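You operate a simulated robot arm through the tools that you are given. There is no shell and no other tool.

You run a simulated two-armed robot. Do the job below in one go: nothing can be reset, and whatever is moved stays where it is left.

Task
Clear the overloaded small scale, zero it and shut the weight case.
Fine: its three weights go into the case; leave the other weights, the power key and scale C alone. Set down upright: weight.

The check looks at the end state, three seconds after you hand in, the way a careful person would. Anything else that was tipped, shoved, dropped, spilled or broken makes it a failure.

Robot
Two 7-joint arms with fingered hands on one trunk that stands fixed in place. Base frame: the origin is at the foot of the trunk, x ahead of it, y to its left, z up. Lengths are in m, angles in degrees, forces in N, time in s.
The left shoulder is at [0.07, 0.139, 0.983], the right one opposite. With the tool pointing down near the work surface each hand reaches from about 0.1 to 0.8 m from the base axis, measured 20 degrees to its own side. Payload 3.9 kg a hand.
Tool frame (each hand has its own): the origin (TCP) lies between the finger pads and is the grasp point; the fingertips stand 0.029 m ahead of it; z points along the fingers, y is the line along which they close. Largest opening 0.1 m; the body of the gripper starts 0.034 m behind the TCP. The gripper is a hand of 5 fingers: y runs from the thumb to the fingers, the wrist lies at [-0.015, -0.105, -0.177] in the tool frame, and closing takes about 1.5 s.
Orientation is that of the tool frame in the base frame, as [roll, pitch, yaw] about the fixed x, y, z axes, in that order (R = Rz(yaw) Ry(pitch) Rx(roll)). With the fingers straight down and the wrist toward the robot, the tool's x, y and z point along [0, 1, 0], [1, 0, 0] and [0, 0, -1] of the base frame.

Tools
- The arms move only by the tool apply_moves. It takes "left_rows", "right_rows" or both (then of equal length, played together; a hand with none holds still); each is text: rows parted by semicolons, each of 6 numbers parted by spaces: the shift along the base's x, y, z in units of 250 mm (1.0 is 250 mm), then the turn, a rotation vector about the base's x, y, z in units of 180 degrees (1.0 is 180 degrees). In form: x y z wx wy wz; .... A call has 1 to 20 rows; each row is the pose to reach, as a shift and turn from the pose commanded when the call began. "left_jaw" and "right_jaw" are, for a hand that has rows, the opening, from 0 (shut) to 1 (fully open), set as the call begins (left out, the last holds). A call with a number of a shift or a turn outside -1 to 1 is refused whole. Each row takes 0.2 s and may step no farther than 0.05 m and 8.6 degrees from the row before; otherwise, or with a gripper value out of range, the whole call is refused. A pose out of reach is approached as far as the arm can. The call stops where the force on the tool passes 90 N (or 10 N more than at its start, if that is more) or the arm is blocked; 0.2 s more then pass. The fingers move at their own pace (about 0.153 m/s each) and stop on an object; they squeeze with about 29 N. The grip force told is the motor's: it shows also when the fingers shut on nothing. Time passes only in rows, and 0.2 s behind the last, so rows that repeat a pose let the fingers close. It gives the time, the measured TCP pose, the force on the tool (base axes), the opening and the grip force at its end, in the units of the frame above (readings bear some noise), with the torque about the TCP (base axes, N m) and any sound that the robot's microphone picked up, and new pictures: "pictures" is both (left out), scene, wrist or none (wrist: the cameras of the hands that moved).
- Cameras (640 x 400 px; columns grow to the right, rows downward): "scene" is now at [0.107, 0.0551, 1.2902]; the picture's right is [0.70, -0.71, 0.00], its down [-0.51, -0.50, -0.70] and it looks along [0.50, 0.49, -0.71] (base axes); focal length 364 px, centre (320, 200). "left" rides on the left gripper at [-0.066, -0.086, -0.121] in its tool frame; the picture's right is [-0.76, -0.31, 0.58], its down [0.59, -0.70, 0.40] and it looks along [0.28, 0.64, 0.71] (tool axes); focal length 247 px, centre (320, 200). "right" rides on the right gripper at [0.066, -0.086, -0.121] in its tool frame; the picture's right is [-0.76, 0.31, -0.58], its down [-0.59, -0.70, 0.40] and it looks along [-0.28, 0.64, 0.71] (tool axes); focal length 247 px, centre (320, 200). There is no depth. A picture from a camera that has moved, and an enlarged one, comes with that camera's place and axes in the base frame and with its lens.
- move_column(by): slides the trunk up (or, below 0, down) by that many m; the arms and the scene camera ride with it, the base frame stays. It gives what a move gives, with no picture.
- set_grasp(shape, hand): the hand has 5 fingers and takes this shape, open, in about a second: jaw (thumb against the fingers, like two jaws); tri (thumb and two fingers); tip (a fingertip pinch); poke (one finger out to press); point (the index stretched); flat (the hand flat); cup (the hand cupped); fist (a fist). The gripper value then closes the fingers along that shape, each until it touches; the sizes above hold for jaw. It gives what a move gives, with no picture.
- aim_head(pan, tilt): turns the head with the scene camera to pan (to the left, within 86 degrees either way) and tilt (down, from -29 to 69), counted from straight ahead of the robot. It gives what a move gives, and a new picture of the scene camera.
- enlarge(camera, box): a new picture of the part [left, top, right, bottom] of that camera's present view, enlarged. No time passes.
- sign_off(): hands the job in; it is judged then, once.

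Places have to be worked out from the pictures, the camera data and where the tool is seen. Open the grippers and draw the arms clear of the work before you hand the job in, unless the task says otherwise.

The tools are called after "Emit:" by a JSON object that holds its "api" and its "payload". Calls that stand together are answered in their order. apply_moves: Moves the arms, as the interface text tells. Its arguments: {"type":"object","properties":{"left_rows":{"type":"string"},"left_jaw":{"type":"number"},"right_rows":{"type":"string"},"right_jaw":{"type":"number"},"pictures":{"type":"string","enum":["both","scene","wrist","none"]}},"required":[]} The other tools are called the same way: move_column (by) slides the trunk up or down; set_grasp (shape, hand) gives the hand a shape; aim_head (pan, tilt) turns the head that bears the scene camera; enlarge (camera, box) takes an enlarged picture of a part of a camera's view; sign_off () hands the job in.

At the start:

```text
time_s: 0.0
left_position: [0.3192, 0.5077, 0.9536]
left_ee_rot: [-179.8, 0.4, 124.7]
left_ft_force: [-0.8, -0.1, -0.7]
left_torque: [0.0, 0.01, 0.02]
left_gripper_width: 0.0997
left_gripper_force: 0.0
left_shape: jaw
right_position: [0.4801, 0.1378, 0.9951]
right_ee_rot: [179.8, 0.0, 124.4]
right_ft_force: [0.4, -0.5, 0.2]
right_torque: [0.0, 0.0, 0.04]
right_gripper_width: 0.0999
right_gripper_force: 0.0
right_shape: jaw
trunk travel left (down, up): [-0.625, 0.215]
head pan, tilt: [44.4, 45.2]
```

scene: 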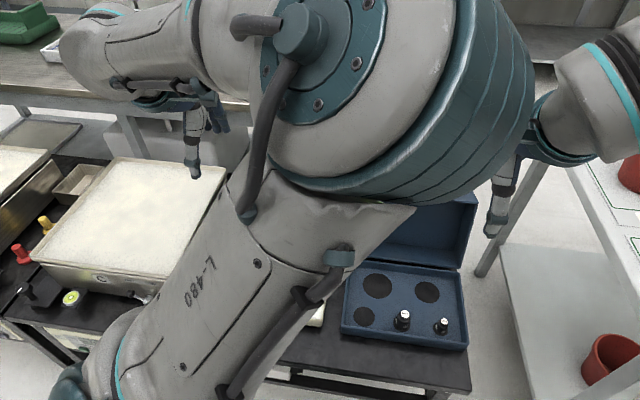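
right: 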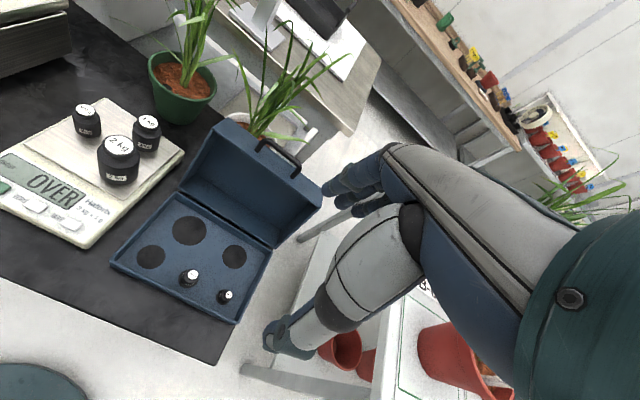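
left: 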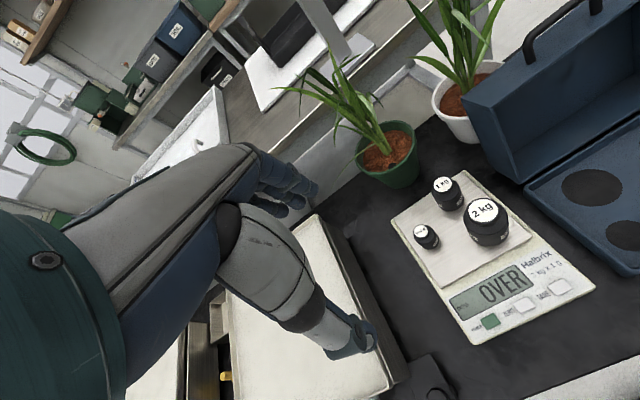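

The scene camera is mostly blocked by the left arm, but both wrist cameras show the overloaded small scale with three weights and the open case with two weights already inside. I enlarge the wrist views to read labels and locate things.

Emit:
{"api": "enlarge", "payload": {"camera": "right", "box": [0, 80, 330, 340]}}

Emit:
{"api": "enlarge", "payload": {"camera": "left", "box": [320, 120, 640, 360]}}

Emit:
{"api": "enlarge", "payload": {"camera": "scene", "box": [300, 180, 500, 400]}}

```text
1.54 times, centred on (165, 210) of right
camera zoom: at [0.3712, 0.1424, 1.1158], right [0.68, -0.45, 0.58], down [-0.25, -0.88, -0.4], along [0.69, 0.13, -0.71], focal length 380 px, centre (558, 185)
```

zoom: 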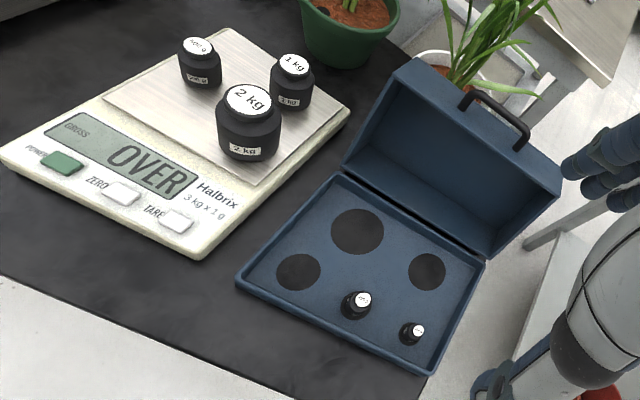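

```text
1.67 times, centred on (480, 240) of left
camera zoom: at [0.2857, 0.4051, 1.0777], right [0.18, -0.8, -0.57], down [-0.91, 0.08, -0.4], along [0.37, 0.59, -0.72], focal length 412 px, centre (53, 133)
```

zoom: 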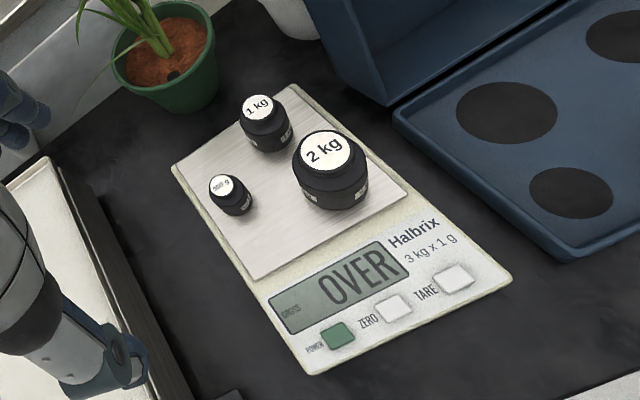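

```text
1.82 times, centred on (400, 290) of scene
camera zoom: at [0.107, 0.0551, 1.2902], right [0.7, -0.71, 0.0], down [-0.51, -0.5, -0.7], along [0.5, 0.49, -0.71], focal length 662 px, centre (174, 36)
```

zoom: 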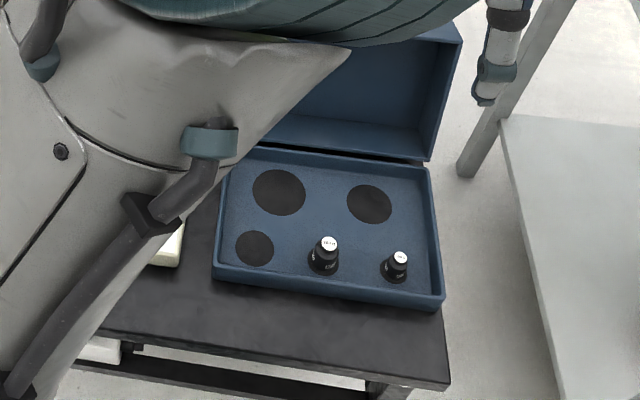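

The scale and case sit on a table turned about 45° to the left of the robot; the 2 kg weight's top is near (0.45, 0.43, 0.68) by triangulation. I draw the left arm off to the left so that the scene camera can see the work.

Emit:
{"api": "apply_moves", "payload": {"left_rows": "-0.1 0.12 0.05 0 0 0; -0.2 0.24 0.1 0 0 0; -0.3 0.36 0.15 0 0 0; -0.4 0.48 0.2 0 0 0; -0.5 0.6 0.2 0 0 0; -0.6 0.72 0.2 0 0 0", "pictures": "both"}}

```text
time_s: 1.4
left_position: [0.167, 0.69, 1.0032]
left_ee_rot: [-179.8, 0.5, 124.8]
left_ft_force: [0.1, 0.4, 0.3]
left_torque: [-0.01, 0.02, -0.02]
left_gripper_width: 0.1
left_gripper_force: 0.0
left_shape: jaw
right_position: [0.4784, 0.139, 0.9939]
right_ee_rot: [179.9, 0.1, 124.5]
right_ft_force: [-0.6, 0.5, -0.1]
right_torque: [0.0, -0.02, 0.02]
right_gripper_width: 0.0997
right_gripper_force: 0.0
right_shape: jaw
trunk travel left (down, up): [-0.625, 0.215]
head pan, tilt: [44.4, 45.2]
camera scene: at [0.1062, 0.0567, 1.2902], right [0.7, -0.71, 0.0], down [-0.51, -0.5, -0.7], along [0.5, 0.49, -0.71], focal length 364 px, centre (320, 200)
camera left: at [0.1342, 0.5877, 1.1268], right [0.18, -0.8, -0.57], down [-0.91, 0.08, -0.4], along [0.37, 0.59, -0.72], focal length 247 px, centre (320, 200)
```

scene: 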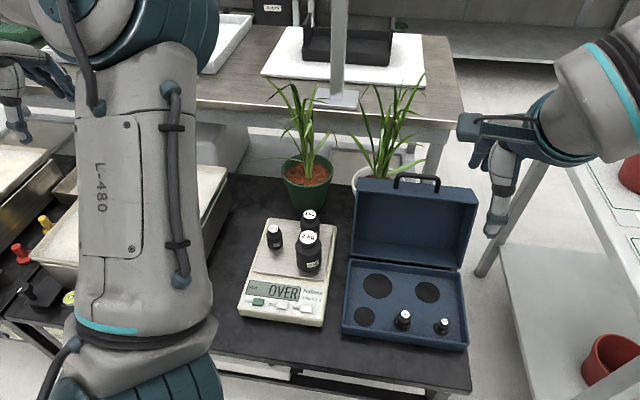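
left: 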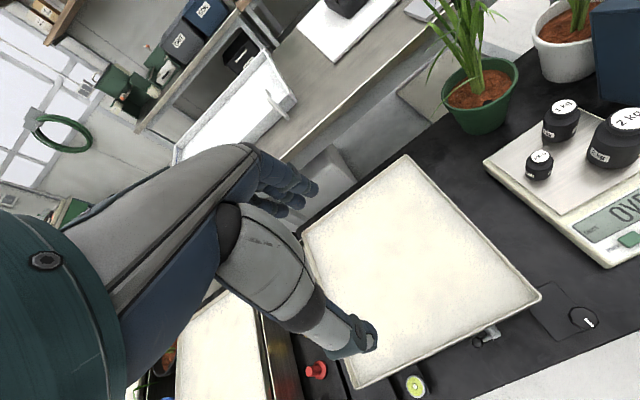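

The work area is now clear in the scene view. I enlarge it for precise pixel positions of the scale, weights, case and lid.

Emit:
{"api": "enlarge", "payload": {"camera": "scene", "box": [230, 160, 490, 360]}}

Emit:
{"api": "enlarge", "payload": {"camera": "scene", "box": [230, 200, 350, 330]}}

Emit:
{"api": "enlarge", "payload": {"camera": "scene", "box": [335, 170, 485, 360]}}

Emit:
{"api": "enlarge", "payload": {"camera": "right", "box": [100, 180, 290, 330]}}

Emit:
{"api": "enlarge", "payload": {"camera": "right", "box": [0, 80, 190, 250]}}

Emit:
{"api": "enlarge", "payload": {"camera": "left", "box": [480, 80, 640, 270]}}

```text
2.00 times, centred on (360, 260) of scene
camera zoom: at [0.1062, 0.0567, 1.2902], right [0.7, -0.71, 0.0], down [-0.51, -0.5, -0.7], along [0.5, 0.49, -0.71], focal length 728 px, centre (240, 80)
```

zoom: 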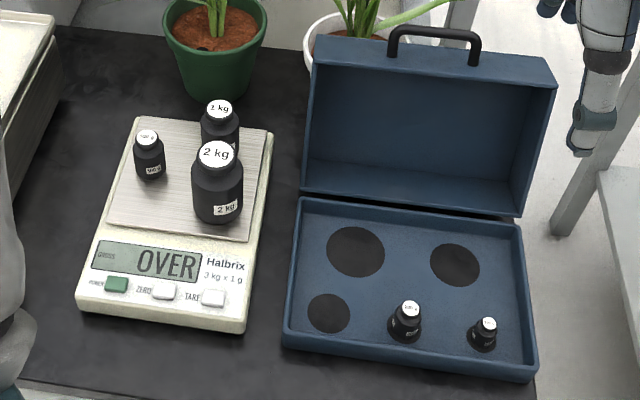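

```text
3.08 times, centred on (290, 265) of scene
camera zoom: at [0.1062, 0.0567, 1.2902], right [0.7, -0.71, 0.0], down [-0.51, -0.5, -0.7], along [0.5, 0.49, -0.71], focal length 1120 px, centre (412, 0)
```

zoom: 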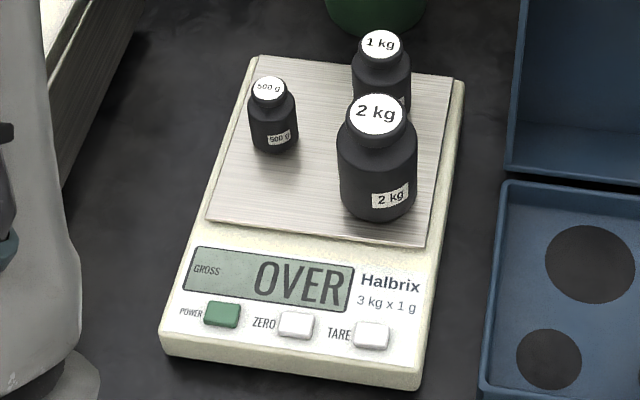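

```text
2.11 times, centred on (410, 265) of scene
camera zoom: at [0.1062, 0.0567, 1.2902], right [0.7, -0.71, 0.0], down [-0.51, -0.5, -0.7], along [0.5, 0.49, -0.71], focal length 767 px, centre (130, 63)
```

zoom: 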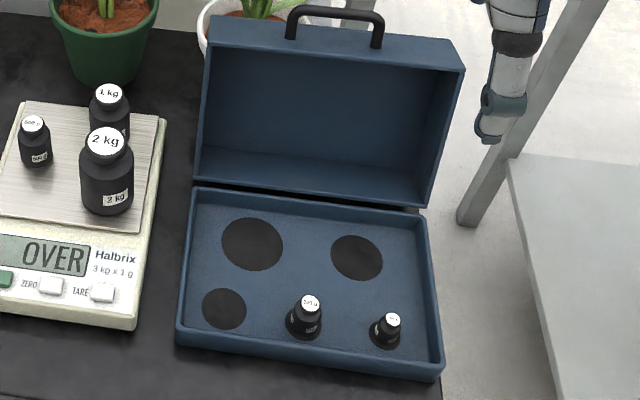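

```text
2.67 times, centred on (195, 255) of right
camera zoom: at [0.3704, 0.1437, 1.1159], right [0.68, -0.45, 0.58], down [-0.25, -0.88, -0.4], along [0.69, 0.13, -0.71], focal length 659 px, centre (653, 53)
```

zoom: 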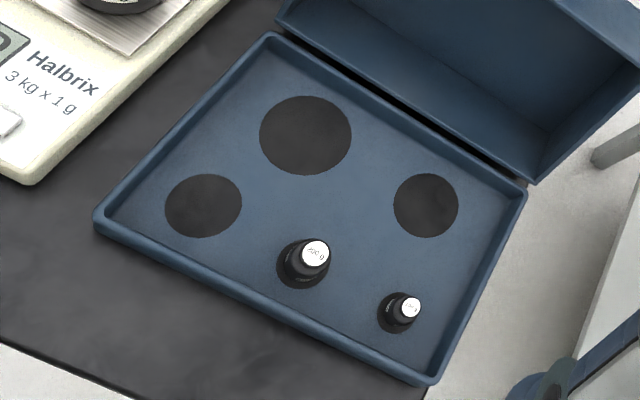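

```text
2.35 times, centred on (95, 165) of right
camera zoom: at [0.3704, 0.1437, 1.1159], right [0.68, -0.45, 0.58], down [-0.25, -0.88, -0.4], along [0.69, 0.13, -0.71], focal length 581 px, centre (849, 282)
```

zoom: 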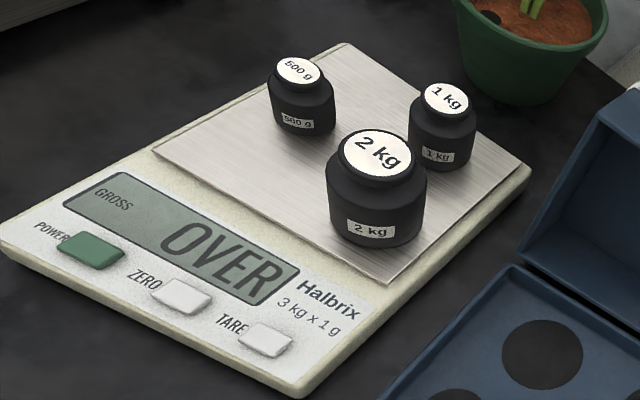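

```text
2.11 times, centred on (560, 175) of left
camera zoom: at [0.1342, 0.5877, 1.1268], right [0.18, -0.8, -0.57], down [-0.91, 0.08, -0.4], along [0.37, 0.59, -0.72], focal length 520 px, centre (-185, 253)
```

zoom: 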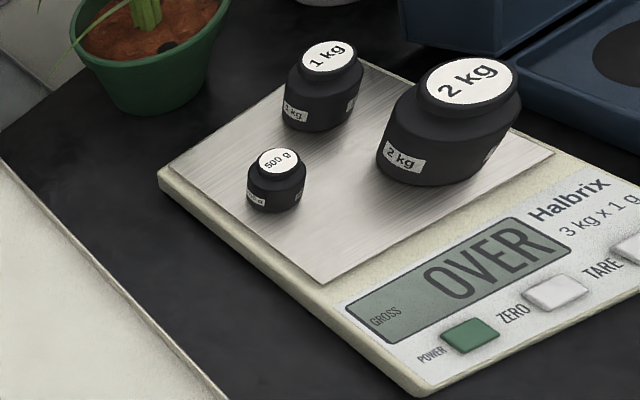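

Triangulating across the cameras I get: 2 kg top ≈ (0.449, 0.425, 0.673), 1 kg top ≈ (0.511, 0.488, 0.647), 500 g top ≈ (0.431, 0.528, 0.631), plate z ≈ 0.573; case discs at z ≈ 0.537: large (0.531, 0.283), medium (0.599, 0.191), small (0.450, 0.257). I look closely at the hand shape before choosing grips.

Emit:
{"api": "enlarge", "payload": {"camera": "scene", "box": [440, 60, 640, 250]}}

Emit:
{"api": "enlarge", "payload": {"camera": "scene", "box": [0, 30, 110, 150]}}

Emit:
{"api": "enlarge", "payload": {"camera": "scene", "box": [330, 160, 490, 280]}}

Emit:
{"api": "enlarge", "payload": {"camera": "left", "box": [180, 130, 400, 380]}}

```text
2.11 times, centred on (540, 155) of scene
camera zoom: at [0.1062, 0.0567, 1.2902], right [0.7, -0.71, 0.0], down [-0.51, -0.5, -0.7], along [0.5, 0.49, -0.71], focal length 767 px, centre (-143, 295)
```

zoom: 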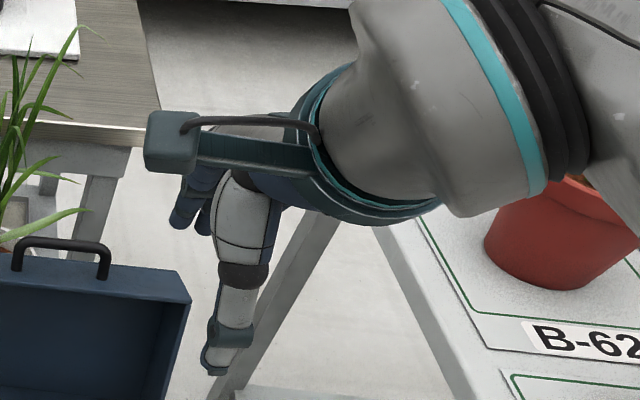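

```text
3.33 times, centred on (55, 90) of scene
camera zoom: at [0.1062, 0.0567, 1.2902], right [0.7, -0.71, 0.0], down [-0.51, -0.5, -0.7], along [0.5, 0.49, -0.71], focal length 1214 px, centre (1203, 567)
```

zoom: 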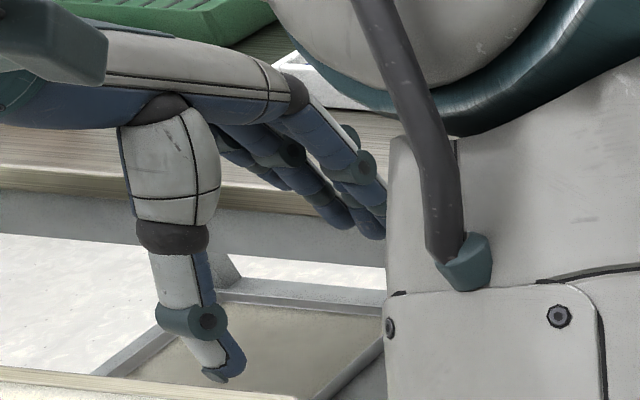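

```text
3.33 times, centred on (410, 220) of scene
camera zoom: at [0.1062, 0.0567, 1.2902], right [0.7, -0.71, 0.0], down [-0.51, -0.5, -0.7], along [0.5, 0.49, -0.71], focal length 1214 px, centre (20, 133)
```

zoom: 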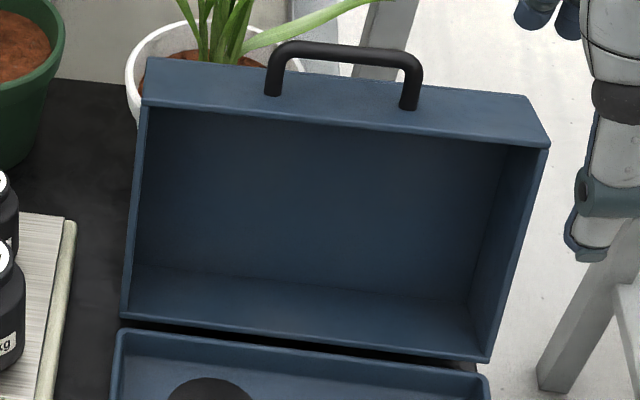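

```text
1.60 times, centred on (290, 255) of left
camera zoom: at [0.1342, 0.5877, 1.1268], right [0.18, -0.8, -0.57], down [-0.91, 0.08, -0.4], along [0.37, 0.59, -0.72], focal length 395 px, centre (368, 112)
```

zoom: 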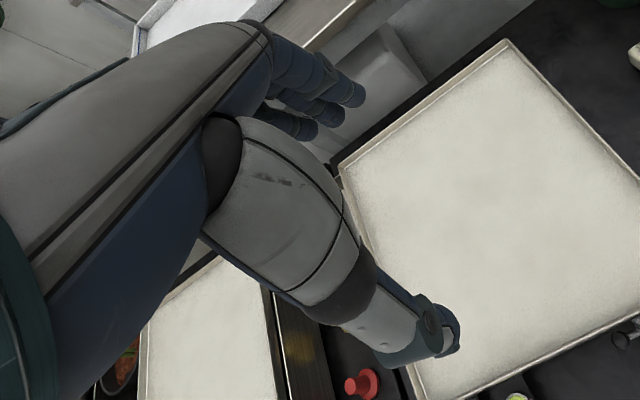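

The jaw shape is a horizontal palm with the thumb straight down on the near side and the fingers on the far side. I bring the left hand high above the 500 g weight to check alignment with the cameras.

Emit:
{"api": "apply_moves", "payload": {"left_rows": "0.133 -0.0857 -0.05 0 0 0; 0.266 -0.171 -0.1 0 0 0; 0.4 -0.257 -0.2 0 0 0; 0.533 -0.343 -0.3 0 0 0; 0.666 -0.428 -0.4 0 0 0; 0.8 -0.514 -0.5 0 0 0; 0.932 -0.6 -0.6 0 0 0", "left_jaw": 0.8}}

```text
time_s: 3.0
left_position: [0.3847, 0.5489, 0.8671]
left_ee_rot: [-179.7, 0.7, 125.4]
left_ft_force: [0.0, 0.0, -0.3]
left_torque: [0.01, 0.0, -0.01]
left_gripper_width: 0.0803
left_gripper_force: 0.0
left_shape: jaw
right_position: [0.4881, 0.1297, 0.9966]
right_ee_rot: [179.6, 0.0, 123.6]
right_ft_force: [1.4, -0.5, 0.1]
right_torque: [0.05, 0.16, 0.0]
right_gripper_width: 0.0996
right_gripper_force: 0.1
right_shape: jaw
trunk travel left (down, up): [-0.625, 0.215]
head pan, tilt: [44.4, 45.2]
stopped in row 7 (right hand): the force on the tool passed its limit at 103 N (the readings are from after the stop); the commanded pose is now the measured one
camera scene: at [0.1075, 0.0546, 1.2902], right [0.7, -0.71, 0.0], down [-0.51, -0.5, -0.7], along [0.5, 0.49, -0.71], focal length 364 px, centre (320, 200)
camera left: at [0.3525, 0.4467, 0.9895], right [0.19, -0.8, -0.57], down [-0.91, 0.07, -0.4], along [0.36, 0.59, -0.72], focal length 247 px, centre (320, 200)
```

scene: 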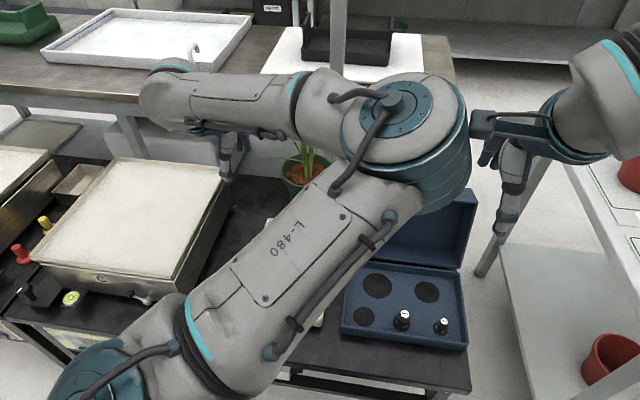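
left: 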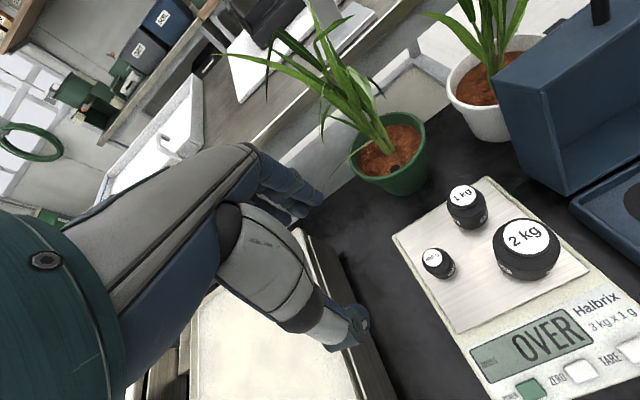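

The left elbow swung out and bumped the right hand, so the right arm must be withdrawn first. I look to the right side to see where the right arm can go safely.

Emit:
{"api": "aim_head", "payload": {"pan": -20, "tilt": 40}}

```text
time_s: 4.3
left_position: [0.3837, 0.5495, 0.8655]
left_ee_rot: [-179.6, 0.7, 125.4]
left_ft_force: [-0.3, -0.5, -0.1]
left_torque: [0.03, -0.03, 0.02]
left_gripper_width: 0.0799
left_gripper_force: 0.0
left_shape: jaw
right_position: [0.4877, 0.1301, 0.9973]
right_ee_rot: [179.6, 0.0, 123.6]
right_ft_force: [2.8, -0.8, 0.1]
right_torque: [0.24, 0.19, 0.19]
right_gripper_width: 0.1002
right_gripper_force: 0.0
right_shape: jaw
trunk travel left (down, up): [-0.625, 0.215]
head pan, tilt: [-20.0, 40.0]
camera scene: at [0.129, -0.0307, 1.2977], right [-0.34, -0.94, 0.0], down [-0.6, 0.22, -0.77], along [0.72, -0.26, -0.64], focal length 364 px, centre (320, 200)
```

scene: 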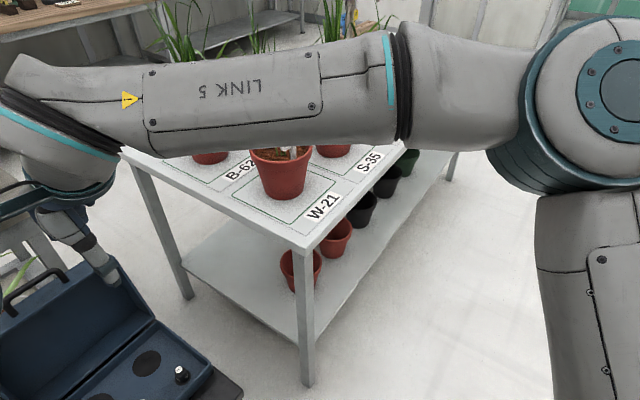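

The pot table on the right starts beyond x ≈ 0.6, so there is free space at about (0.40, -0.35). I withdraw the right hand to the right, keeping its height.

Emit:
{"api": "apply_moves", "payload": {"right_rows": "-0.03 -0.15 0 0 0 0; -0.06 -0.32 0 0 0 0; -0.1 -0.49 0 0 0 0; -0.13 -0.66 0 0 0 0; -0.17 -0.83 0 0 0 0; -0.2 -1.0 0 0 0 0", "pictures": "scene"}}

```text
time_s: 5.7
left_position: [0.3845, 0.5488, 0.865]
left_ee_rot: [-179.5, 0.7, 125.5]
left_ft_force: [-0.3, 1.1, -0.3]
left_torque: [0.01, -0.01, -0.02]
left_gripper_width: 0.0803
left_gripper_force: 0.0
left_shape: jaw
right_position: [0.4418, -0.0991, 0.9962]
right_ee_rot: [179.7, 0.1, 123.6]
right_ft_force: [0.4, -0.1, 0.1]
right_torque: [0.03, -0.03, 0.02]
right_gripper_width: 0.0997
right_gripper_force: 0.0
right_shape: jaw
right hand out of reach, approached as far as the arm can: row 6
trunk travel left (down, up): [-0.625, 0.215]
head pan, tilt: [-20.0, 40.0]
camera scene: at [0.1292, -0.0303, 1.2977], right [-0.34, -0.94, 0.0], down [-0.6, 0.22, -0.77], along [0.72, -0.26, -0.64], focal length 364 px, centre (320, 200)
```

scene: 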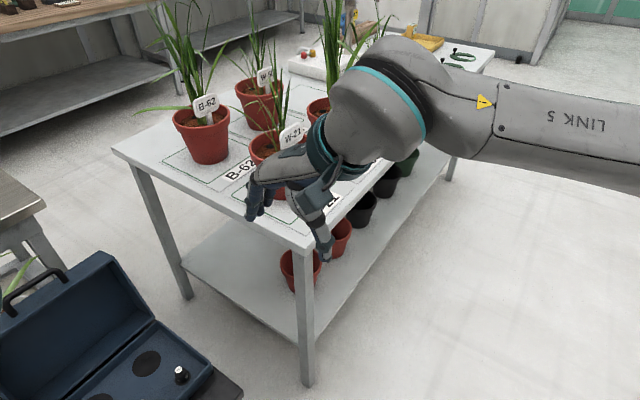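

The right hand hit a reach limit due to its yaw, so I turn it clockwise while continuing to the right.

Emit:
{"api": "apply_moves", "payload": {"right_rows": "-0.05 -0.1 0 0 0 -0.044; -0.1 -0.2 0 0 0 -0.088; -0.15 -0.35 0 0 0 -0.132; -0.2 -0.5 0 0 0 -0.176; -0.25 -0.65 0 0 0 -0.22; -0.3 -0.8 0 0 0 -0.264", "pictures": "scene"}}

Emit:
{"api": "aim_head", "payload": {"pan": 44.4, "tilt": 45.2}}

```text
time_s: 7.1
left_position: [0.3841, 0.5487, 0.8672]
left_ee_rot: [-179.7, 0.7, 125.4]
left_ft_force: [0.2, -0.7, 0.6]
left_torque: [-0.02, -0.01, 0.01]
left_gripper_width: 0.0804
left_gripper_force: 0.0
left_shape: jaw
right_position: [0.3653, -0.2994, 0.9958]
right_ee_rot: [179.6, 0.0, 76.0]
right_ft_force: [-0.9, -0.5, -0.4]
right_torque: [-0.01, -0.02, 0.01]
right_gripper_width: 0.0998
right_gripper_force: 0.1
right_shape: jaw
trunk travel left (down, up): [-0.625, 0.215]
head pan, tilt: [-20.0, 40.0]
camera scene: at [0.128, -0.0312, 1.2978], right [-0.34, -0.94, 0.0], down [-0.6, 0.22, -0.77], along [0.72, -0.26, -0.64], focal length 364 px, centre (320, 200)
```

scene: 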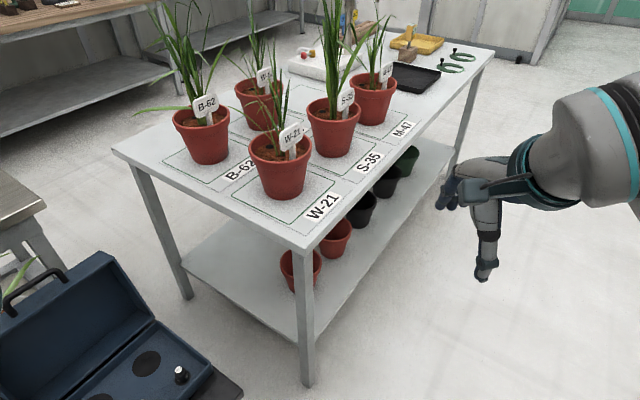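

```text
time_s: 8.4
left_position: [0.3845, 0.5492, 0.8658]
left_ee_rot: [-179.6, 0.7, 125.4]
left_ft_force: [0.6, -0.8, 0.5]
left_torque: [0.01, 0.0, 0.0]
left_gripper_width: 0.0803
left_gripper_force: 0.1
left_shape: jaw
right_position: [0.3664, -0.2978, 0.9959]
right_ee_rot: [179.5, 0.0, 76.2]
right_ft_force: [1.0, -0.9, 0.3]
right_torque: [0.01, -0.01, -0.01]
right_gripper_width: 0.0996
right_gripper_force: 0.0
right_shape: jaw
trunk travel left (down, up): [-0.625, 0.215]
head pan, tilt: [44.4, 45.2]
camera scene: at [0.107, 0.055, 1.2902], right [0.7, -0.71, 0.0], down [-0.51, -0.5, -0.7], along [0.5, 0.49, -0.71], focal length 364 px, centre (320, 200)
```

scene: 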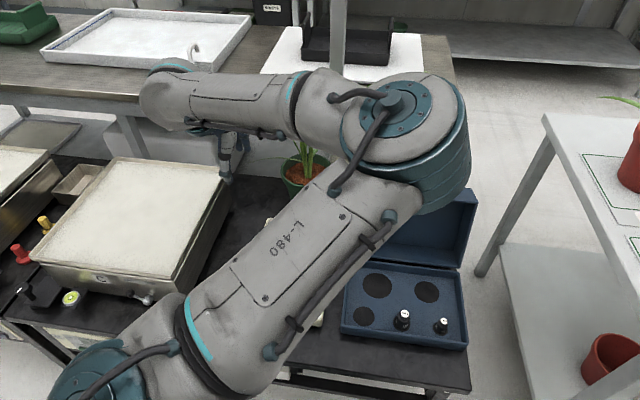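

The right arm is clear now. I enlarge the left wrist view to refine the three weights' positions from this closer pose.

Emit:
{"api": "enlarge", "payload": {"camera": "left", "box": [400, 160, 600, 310]}}

Emit:
{"api": "enlarge", "payload": {"camera": "left", "box": [220, 100, 400, 380]}}

```text
2.67 times, centred on (500, 235) of left
camera zoom: at [0.3522, 0.4469, 0.9893], right [0.19, -0.8, -0.57], down [-0.91, 0.07, -0.4], along [0.36, 0.59, -0.72], focal length 659 px, centre (-160, 107)
```

zoom: 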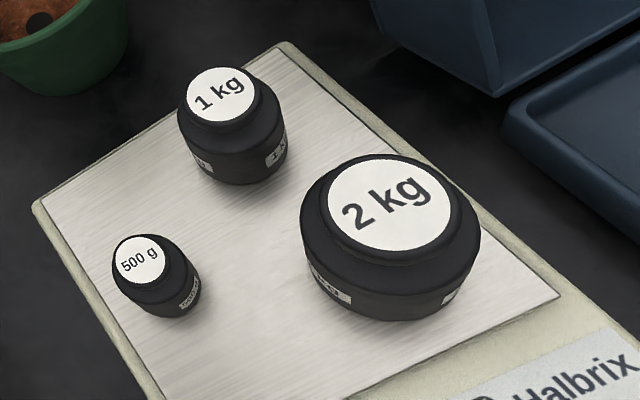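

```text
1.43 times, centred on (310, 240) of left
camera zoom: at [0.3522, 0.4469, 0.9893], right [0.19, -0.8, -0.57], down [-0.91, 0.07, -0.4], along [0.36, 0.59, -0.72], focal length 353 px, centre (334, 143)
```

zoom: 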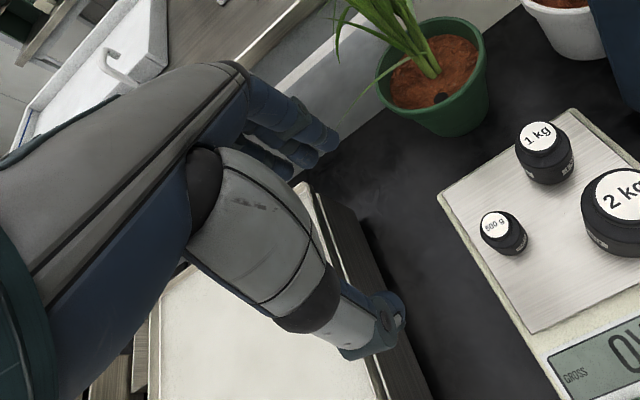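

Refined: 500 g at (0.431, 0.526), 1 kg at (0.511, 0.487), 2 kg at (0.449, 0.427). I hover above the 500 g weight at z ≈ 0.72, levelling the small tilt of the hand.

Emit:
{"api": "apply_moves", "payload": {"left_rows": "0.046 -0.023 -0.146 0.001 0 0; 0.093 -0.046 -0.293 0.002 0 0; 0.139 -0.069 -0.44 0.0035 0 0; 0.1856 -0.0924 -0.585 0.0045 0.0005 0; 0.1856 -0.0924 -0.585 0.0045 0.0005 0", "left_jaw": 0.75}}

Emit:
{"api": "enlarge", "payload": {"camera": "left", "box": [200, 100, 520, 400]}}

```text
time_s: 9.7
left_position: [0.4304, 0.5281, 0.719]
left_ee_rot: [179.9, 0.0, 125.3]
left_ft_force: [-0.5, -0.4, 0.2]
left_torque: [0.01, -0.01, 0.02]
left_gripper_width: 0.0752
left_gripper_force: 0.0
left_shape: jaw
right_position: [0.3663, -0.2992, 0.9963]
right_ee_rot: [179.4, 0.0, 76.1]
right_ft_force: [0.8, -0.1, -1.1]
right_torque: [0.0, 0.02, -0.02]
right_gripper_width: 0.0997
right_gripper_force: 0.1
right_shape: jaw
trunk travel left (down, up): [-0.625, 0.215]
head pan, tilt: [44.4, 45.2]
camera scene: at [0.1066, 0.0547, 1.2902], right [0.7, -0.71, 0.0], down [-0.51, -0.5, -0.7], along [0.5, 0.49, -0.71], focal length 364 px, centre (320, 200)
camera left: at [0.3979, 0.424, 0.8416], right [0.19, -0.79, -0.58], down [-0.91, 0.07, -0.4], along [0.36, 0.6, -0.71], focal length 247 px, centre (320, 200)
```

scene: 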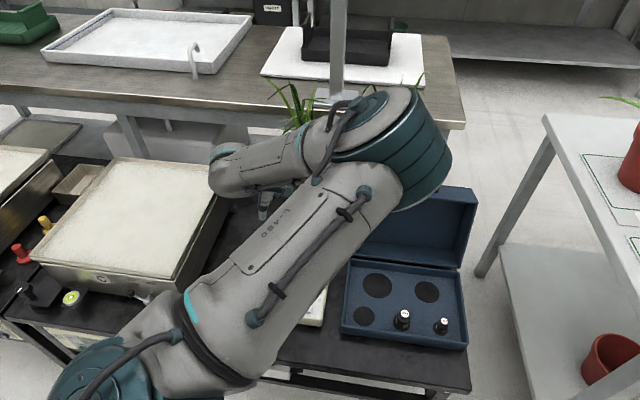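
left: 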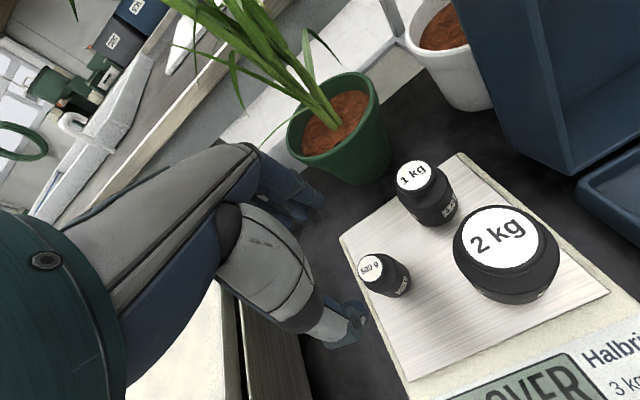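

```text
1.33 times, centred on (360, 250) of left
camera zoom: at [0.3979, 0.424, 0.8416], right [0.19, -0.79, -0.58], down [-0.91, 0.07, -0.4], along [0.36, 0.6, -0.71], focal length 329 px, centre (267, 133)
```

zoom: 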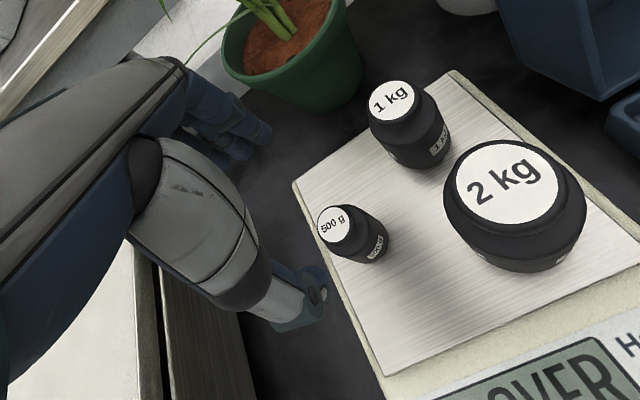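

The hand is centred over the 500 g weight (computed at (0.4306, 0.527)). I descend to TCP z ≈ 0.625, so that the tips are about 2 cm above the plate.

Emit:
{"api": "apply_moves", "payload": {"left_rows": "0.001 -0.002 -0.08 0 0 0; 0.001 -0.003 -0.16 0 0 0; 0.001 -0.004 -0.24 0 0 0; 0.001 -0.004 -0.31 0 0 0; 0.001 -0.004 -0.376 0 0 0; 0.001 -0.004 -0.376 0 0 0", "pictures": "both"}}

Emit:
{"api": "enlarge", "payload": {"camera": "left", "box": [200, 100, 520, 400]}}

```text
time_s: 11.1
left_position: [0.4308, 0.5244, 0.6242]
left_ee_rot: [179.8, -0.1, 125.3]
left_ft_force: [-0.1, 0.1, -0.4]
left_torque: [-0.01, -0.02, 0.0]
left_gripper_width: 0.0751
left_gripper_force: 0.2
left_shape: jaw
right_position: [0.3653, -0.2988, 0.9951]
right_ee_rot: [179.6, 0.0, 76.2]
right_ft_force: [-0.6, 0.5, 0.1]
right_torque: [0.04, -0.03, -0.02]
right_gripper_width: 0.0999
right_gripper_force: 0.1
right_shape: jaw
trunk travel left (down, up): [-0.625, 0.215]
head pan, tilt: [44.4, 45.2]
camera scene: at [0.1069, 0.0548, 1.2902], right [0.7, -0.71, 0.0], down [-0.51, -0.5, -0.7], along [0.5, 0.49, -0.71], focal length 364 px, centre (320, 200)
camera left: at [0.3993, 0.421, 0.7463], right [0.19, -0.79, -0.58], down [-0.91, 0.07, -0.4], along [0.36, 0.6, -0.71], focal length 247 px, centre (320, 200)
```

scene: 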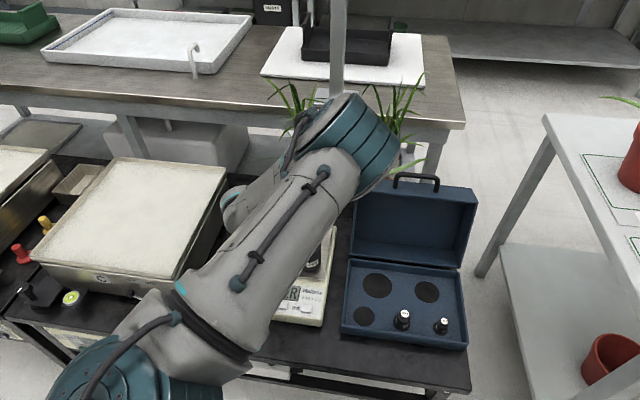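
left: 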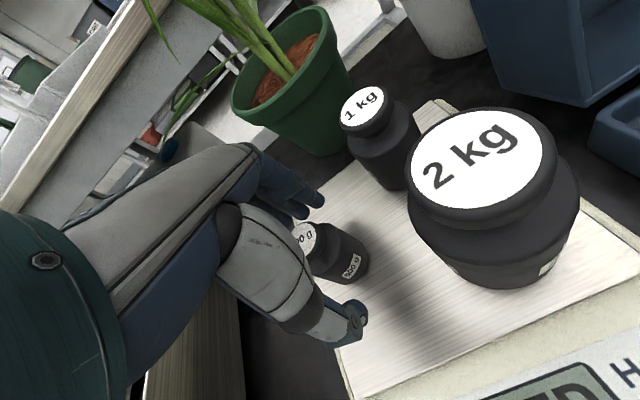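

```text
1.33 times, centred on (360, 250) of left
camera zoom: at [0.3993, 0.421, 0.7463], right [0.19, -0.79, -0.58], down [-0.91, 0.07, -0.4], along [0.36, 0.6, -0.71], focal length 329 px, centre (267, 133)
```

zoom: 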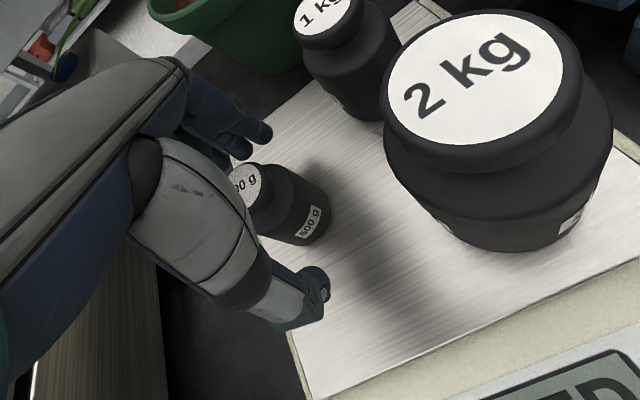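

The 500 g weight stands between thumb and index. I close the hand and wait for the fingers to settle.

Emit:
{"api": "apply_moves", "payload": {"left_rows": "0 0 0 0 0 0; 0 0 0 0 0 0; 0 0 0 0 0 0; 0 0 0 0 0 0; 0 0 0 0 0 0; 0 0 0 0 0 0; 0 0 0 0 0 0; 0 0 0 0 0 0", "left_jaw": 0.2, "pictures": "wrist"}}

Emit:
{"api": "enlarge", "payload": {"camera": "left", "box": [200, 100, 520, 400]}}

```text
time_s: 12.8
left_position: [0.4311, 0.5246, 0.6239]
left_ee_rot: [-179.9, -0.1, 125.5]
left_ft_force: [-1.0, -0.9, 0.9]
left_torque: [-0.02, -0.01, 0.02]
left_gripper_width: 0.0302
left_gripper_force: 28.6
left_shape: jaw
right_position: [0.3659, -0.2979, 0.996]
right_ee_rot: [179.6, -0.1, 76.1]
right_ft_force: [-0.3, 0.8, 0.6]
right_torque: [0.02, 0.0, 0.0]
right_gripper_width: 0.0997
right_gripper_force: 0.1
right_shape: jaw
trunk travel left (down, up): [-0.625, 0.215]
head pan, tilt: [44.4, 45.2]
camera left: at [0.3993, 0.4213, 0.7463], right [0.19, -0.79, -0.58], down [-0.91, 0.07, -0.4], along [0.36, 0.6, -0.71], focal length 247 px, centre (320, 200)
```

left: 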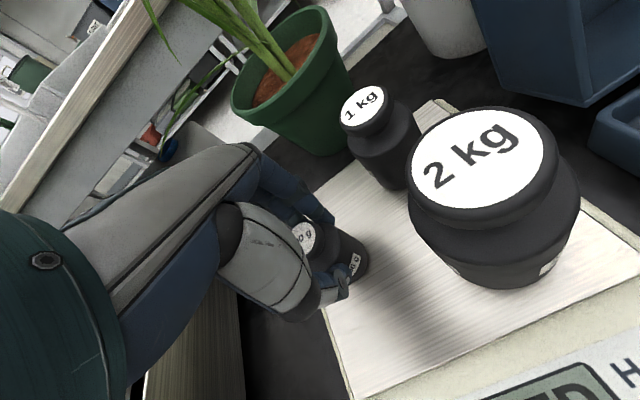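

```text
1.33 times, centred on (360, 250) of left
camera zoom: at [0.3993, 0.4213, 0.7463], right [0.19, -0.79, -0.58], down [-0.91, 0.07, -0.4], along [0.36, 0.6, -0.71], focal length 329 px, centre (267, 133)
```

zoom: 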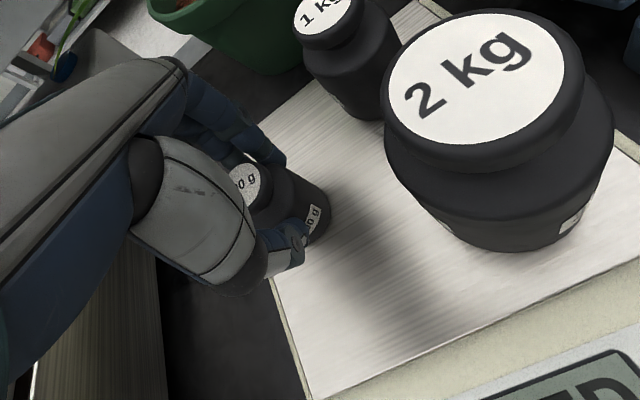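

The hand closed on the weight with 28.6 N. I lift a little to check that the weight comes up straight and does not slip.

Emit:
{"api": "apply_moves", "payload": {"left_rows": "0 0 0.02 0 0 0; 0 0 0.05 0 0 0; 0 0 0.09 0 0 0; 0 0 0.13 0 0 0; 0 0 0.13 0 0 0", "pictures": "wrist"}}

Emit:
{"api": "enlarge", "payload": {"camera": "left", "box": [200, 100, 520, 400]}}

```text
time_s: 14.1
left_position: [0.4307, 0.5244, 0.6572]
left_ee_rot: [-179.9, -0.1, 125.5]
left_ft_force: [0.3, 0.4, -5.2]
left_torque: [-0.04, -0.02, 0.01]
left_gripper_width: 0.0294
left_gripper_force: 29.2
left_shape: jaw
right_position: [0.3655, -0.2974, 0.9956]
right_ee_rot: [179.6, 0.0, 76.1]
right_ft_force: [0.0, 0.9, 0.3]
right_torque: [-0.01, 0.0, -0.02]
right_gripper_width: 0.0998
right_gripper_force: 0.0
right_shape: jaw
trunk travel left (down, up): [-0.625, 0.215]
head pan, tilt: [44.4, 45.2]
camera left: at [0.3989, 0.4213, 0.7793], right [0.19, -0.79, -0.58], down [-0.91, 0.07, -0.4], along [0.36, 0.6, -0.71], focal length 247 px, centre (320, 200)
```

left: 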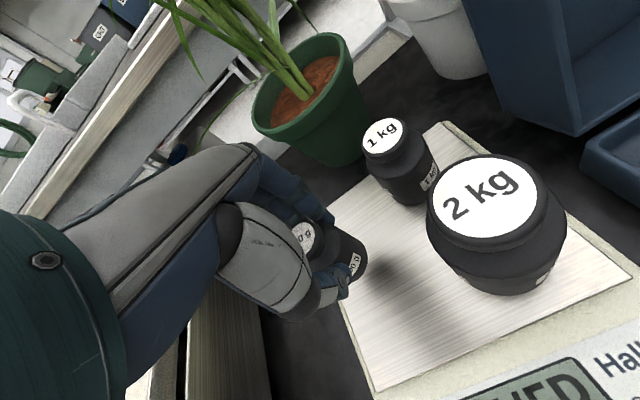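

```text
1.33 times, centred on (360, 250) of left
camera zoom: at [0.3989, 0.4213, 0.7793], right [0.19, -0.79, -0.58], down [-0.91, 0.07, -0.4], along [0.36, 0.6, -0.71], focal length 329 px, centre (267, 133)
```

zoom: 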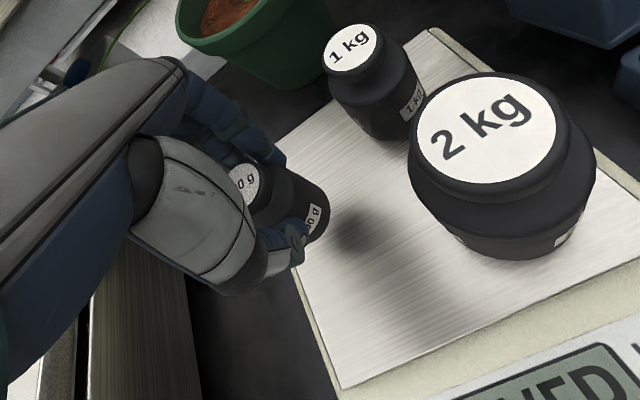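

The 500 g weight is held firmly (≈5.2 N load) and upright. I lift it above the other weights and carry it toward the case, turning the hand 45° clockwise so that thumb and fingers will have room inside the rim.

Emit:
{"api": "apply_moves", "payload": {"left_rows": "0 0 0.15 0 0 0; 0 0 0.3 0 0 0; 0 0 0.45 0 0 0; 0 -0.03 0.5 0 0 -0.03; 0.01 -0.15 0.5 0 0 -0.07; 0.02 -0.3 0.5 0 0 -0.11; 0.03 -0.45 0.5 0 0 -0.15; 0.04 -0.6 0.5 0 0 -0.19; 0.05 -0.75 0.5 0 0 -0.23; 0.06 -0.85 0.5 0 0 -0.25; 0.06 -0.85 0.5 0 0 -0.25", "pictures": "both"}}

```text
time_s: 16.4
left_position: [0.4457, 0.3133, 0.7815]
left_ee_rot: [-180.0, 0.0, 80.3]
left_ft_force: [-0.3, -0.8, -5.0]
left_torque: [-0.05, 0.06, 0.0]
left_gripper_width: 0.0294
left_gripper_force: 28.7
left_shape: jaw
right_position: [0.3659, -0.2973, 0.9954]
right_ee_rot: [179.6, 0.1, 76.1]
right_ft_force: [-0.5, -0.1, -0.1]
right_torque: [0.01, 0.03, 0.0]
right_gripper_width: 0.0999
right_gripper_force: 0.0
right_shape: jaw
trunk travel left (down, up): [-0.625, 0.215]
head pan, tilt: [44.4, 45.2]
camera scene: at [0.1075, 0.056, 1.2901], right [0.7, -0.71, 0.0], down [-0.51, -0.5, -0.7], along [0.5, 0.49, -0.71], focal length 364 px, centre (320, 200)
camera left: at [0.35, 0.2616, 0.9041], right [-0.43, -0.69, -0.58], down [-0.59, 0.7, -0.4], along [0.68, 0.17, -0.71], focal length 247 px, centre (320, 200)
```

scene: 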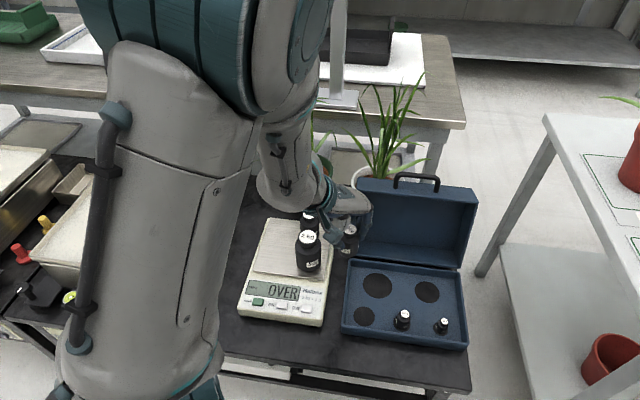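
left: 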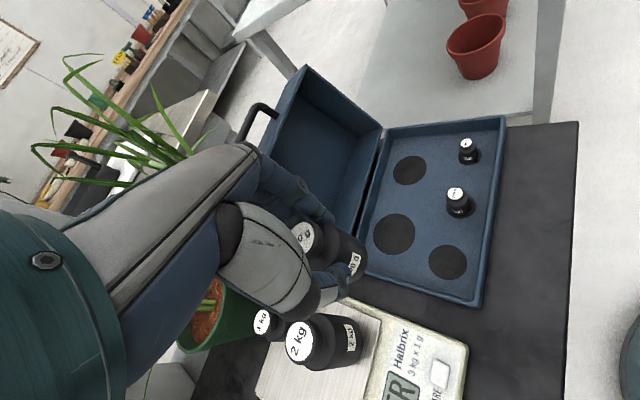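

The left wrist camera now looks straight at the case, so I enlarge it to refine the disc positions and rim height.

Emit:
{"api": "enlarge", "payload": {"camera": "left", "box": [340, 100, 540, 320]}}

Emit:
{"api": "enlarge", "payload": {"camera": "scene", "box": [300, 160, 500, 360]}}

```text
1.82 times, centred on (440, 210) of left
camera zoom: at [0.35, 0.2616, 0.9041], right [-0.43, -0.69, -0.58], down [-0.59, 0.7, -0.4], along [0.68, 0.17, -0.71], focal length 449 px, centre (102, 182)
```

zoom: 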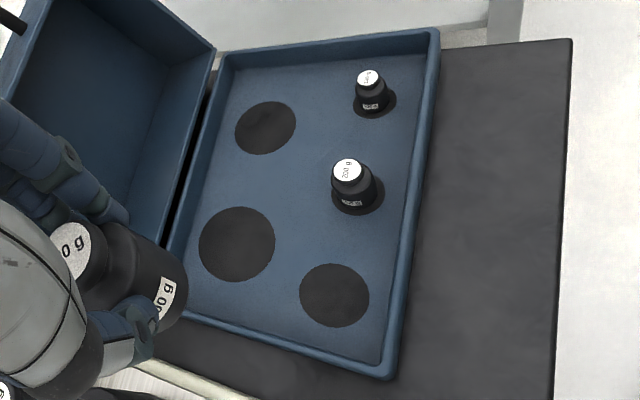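

```text
2.00 times, centred on (400, 260) of scene
camera zoom: at [0.1075, 0.056, 1.2901], right [0.7, -0.71, 0.0], down [-0.51, -0.5, -0.7], along [0.5, 0.49, -0.71], focal length 728 px, centre (160, 80)
```

zoom: 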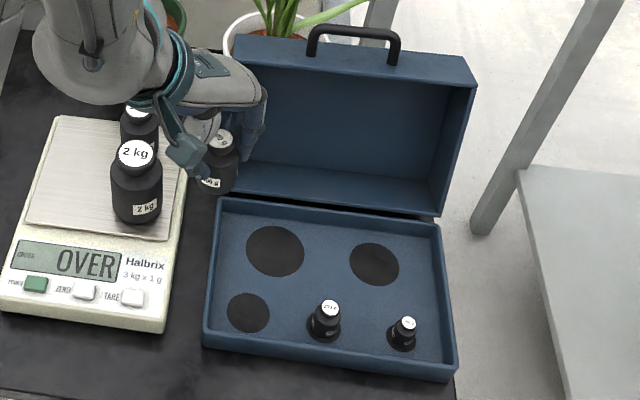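

All three cameras agree: small disc (0.450, 0.256), large (0.532, 0.283), medium (0.599, 0.190), foam near z = 0.537. I move over the small disc and go down to TCP z ≈ 0.605, just above contact.

Emit:
{"api": "apply_moves", "payload": {"left_rows": "0.007 -0.12 0 0 0 0; 0.015 -0.229 0 0 0 0; 0.015 -0.229 -0.15 0 0 0; 0.015 -0.229 -0.3 0 0 0; 0.015 -0.229 -0.44 0 0 0; 0.015 -0.229 -0.57 0 0 0; 0.015 -0.229 -0.65 0 0 0; 0.015 -0.229 -0.7 0 0 0; 0.015 -0.229 -0.7 0 0 0", "pictures": "both"}}

Emit:
{"api": "enlarge", "payload": {"camera": "left", "box": [200, 100, 520, 400]}}

Emit:
{"api": "enlarge", "payload": {"camera": "scene", "box": [300, 220, 480, 360]}}

```text
time_s: 18.4
left_position: [0.4501, 0.2543, 0.6074]
left_ee_rot: [179.9, 0.0, 80.4]
left_ft_force: [-0.4, 0.5, -5.3]
left_torque: [-0.05, 0.0, 0.01]
left_gripper_width: 0.0295
left_gripper_force: 29.1
left_shape: jaw
right_position: [0.3671, -0.2976, 0.9959]
right_ee_rot: [179.5, 0.0, 76.0]
right_ft_force: [0.0, -1.0, -0.5]
right_torque: [-0.01, 0.03, -0.02]
right_gripper_width: 0.0998
right_gripper_force: 0.1
right_shape: jaw
trunk travel left (down, up): [-0.625, 0.215]
head pan, tilt: [44.4, 45.2]
camera scene: at [0.1073, 0.0553, 1.2901], right [0.7, -0.71, 0.0], down [-0.51, -0.5, -0.7], along [0.5, 0.49, -0.71], focal length 364 px, centre (320, 200)
camera left: at [0.3554, 0.2039, 0.7298], right [-0.43, -0.69, -0.58], down [-0.59, 0.7, -0.4], along [0.68, 0.17, -0.71], focal length 247 px, centre (320, 200)
```

scene: 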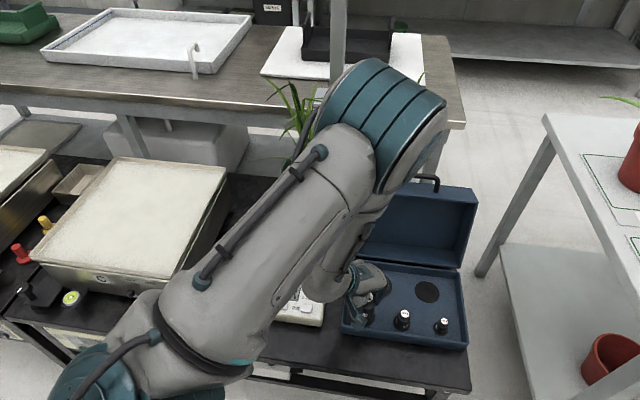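
left: 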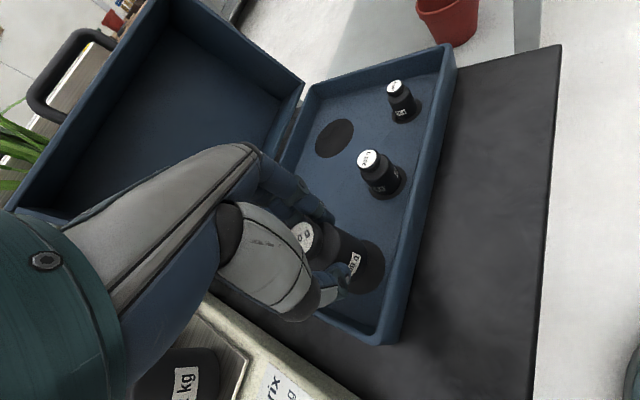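

```text
1.33 times, centred on (360, 250) of left
camera zoom: at [0.3554, 0.2039, 0.7298], right [-0.43, -0.69, -0.58], down [-0.59, 0.7, -0.4], along [0.68, 0.17, -0.71], focal length 329 px, centre (267, 133)
```

zoom: 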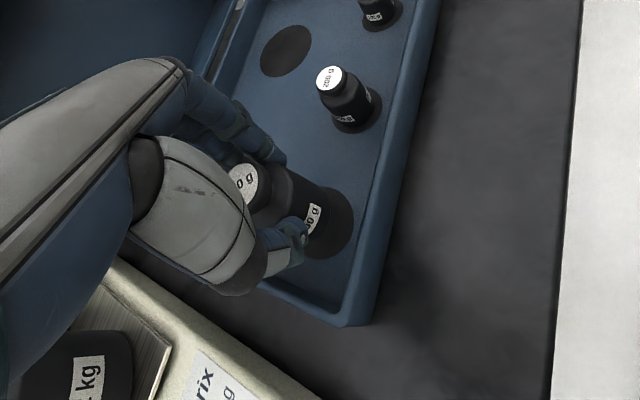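

```text
2.86 times, centred on (390, 290) of scene
camera zoom: at [0.1073, 0.0553, 1.2901], right [0.7, -0.71, 0.0], down [-0.51, -0.5, -0.7], along [0.5, 0.49, -0.71], focal length 1040 px, centre (120, -57)
```

zoom: 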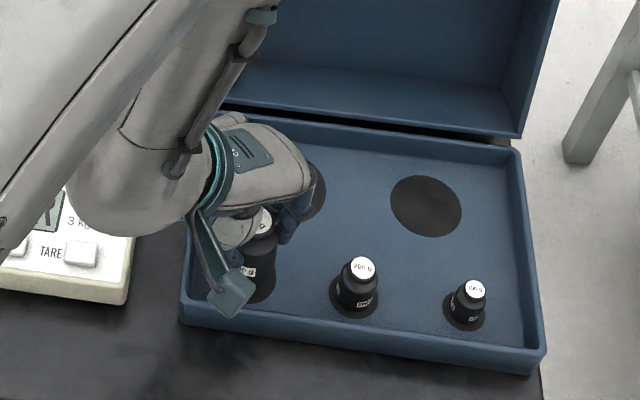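

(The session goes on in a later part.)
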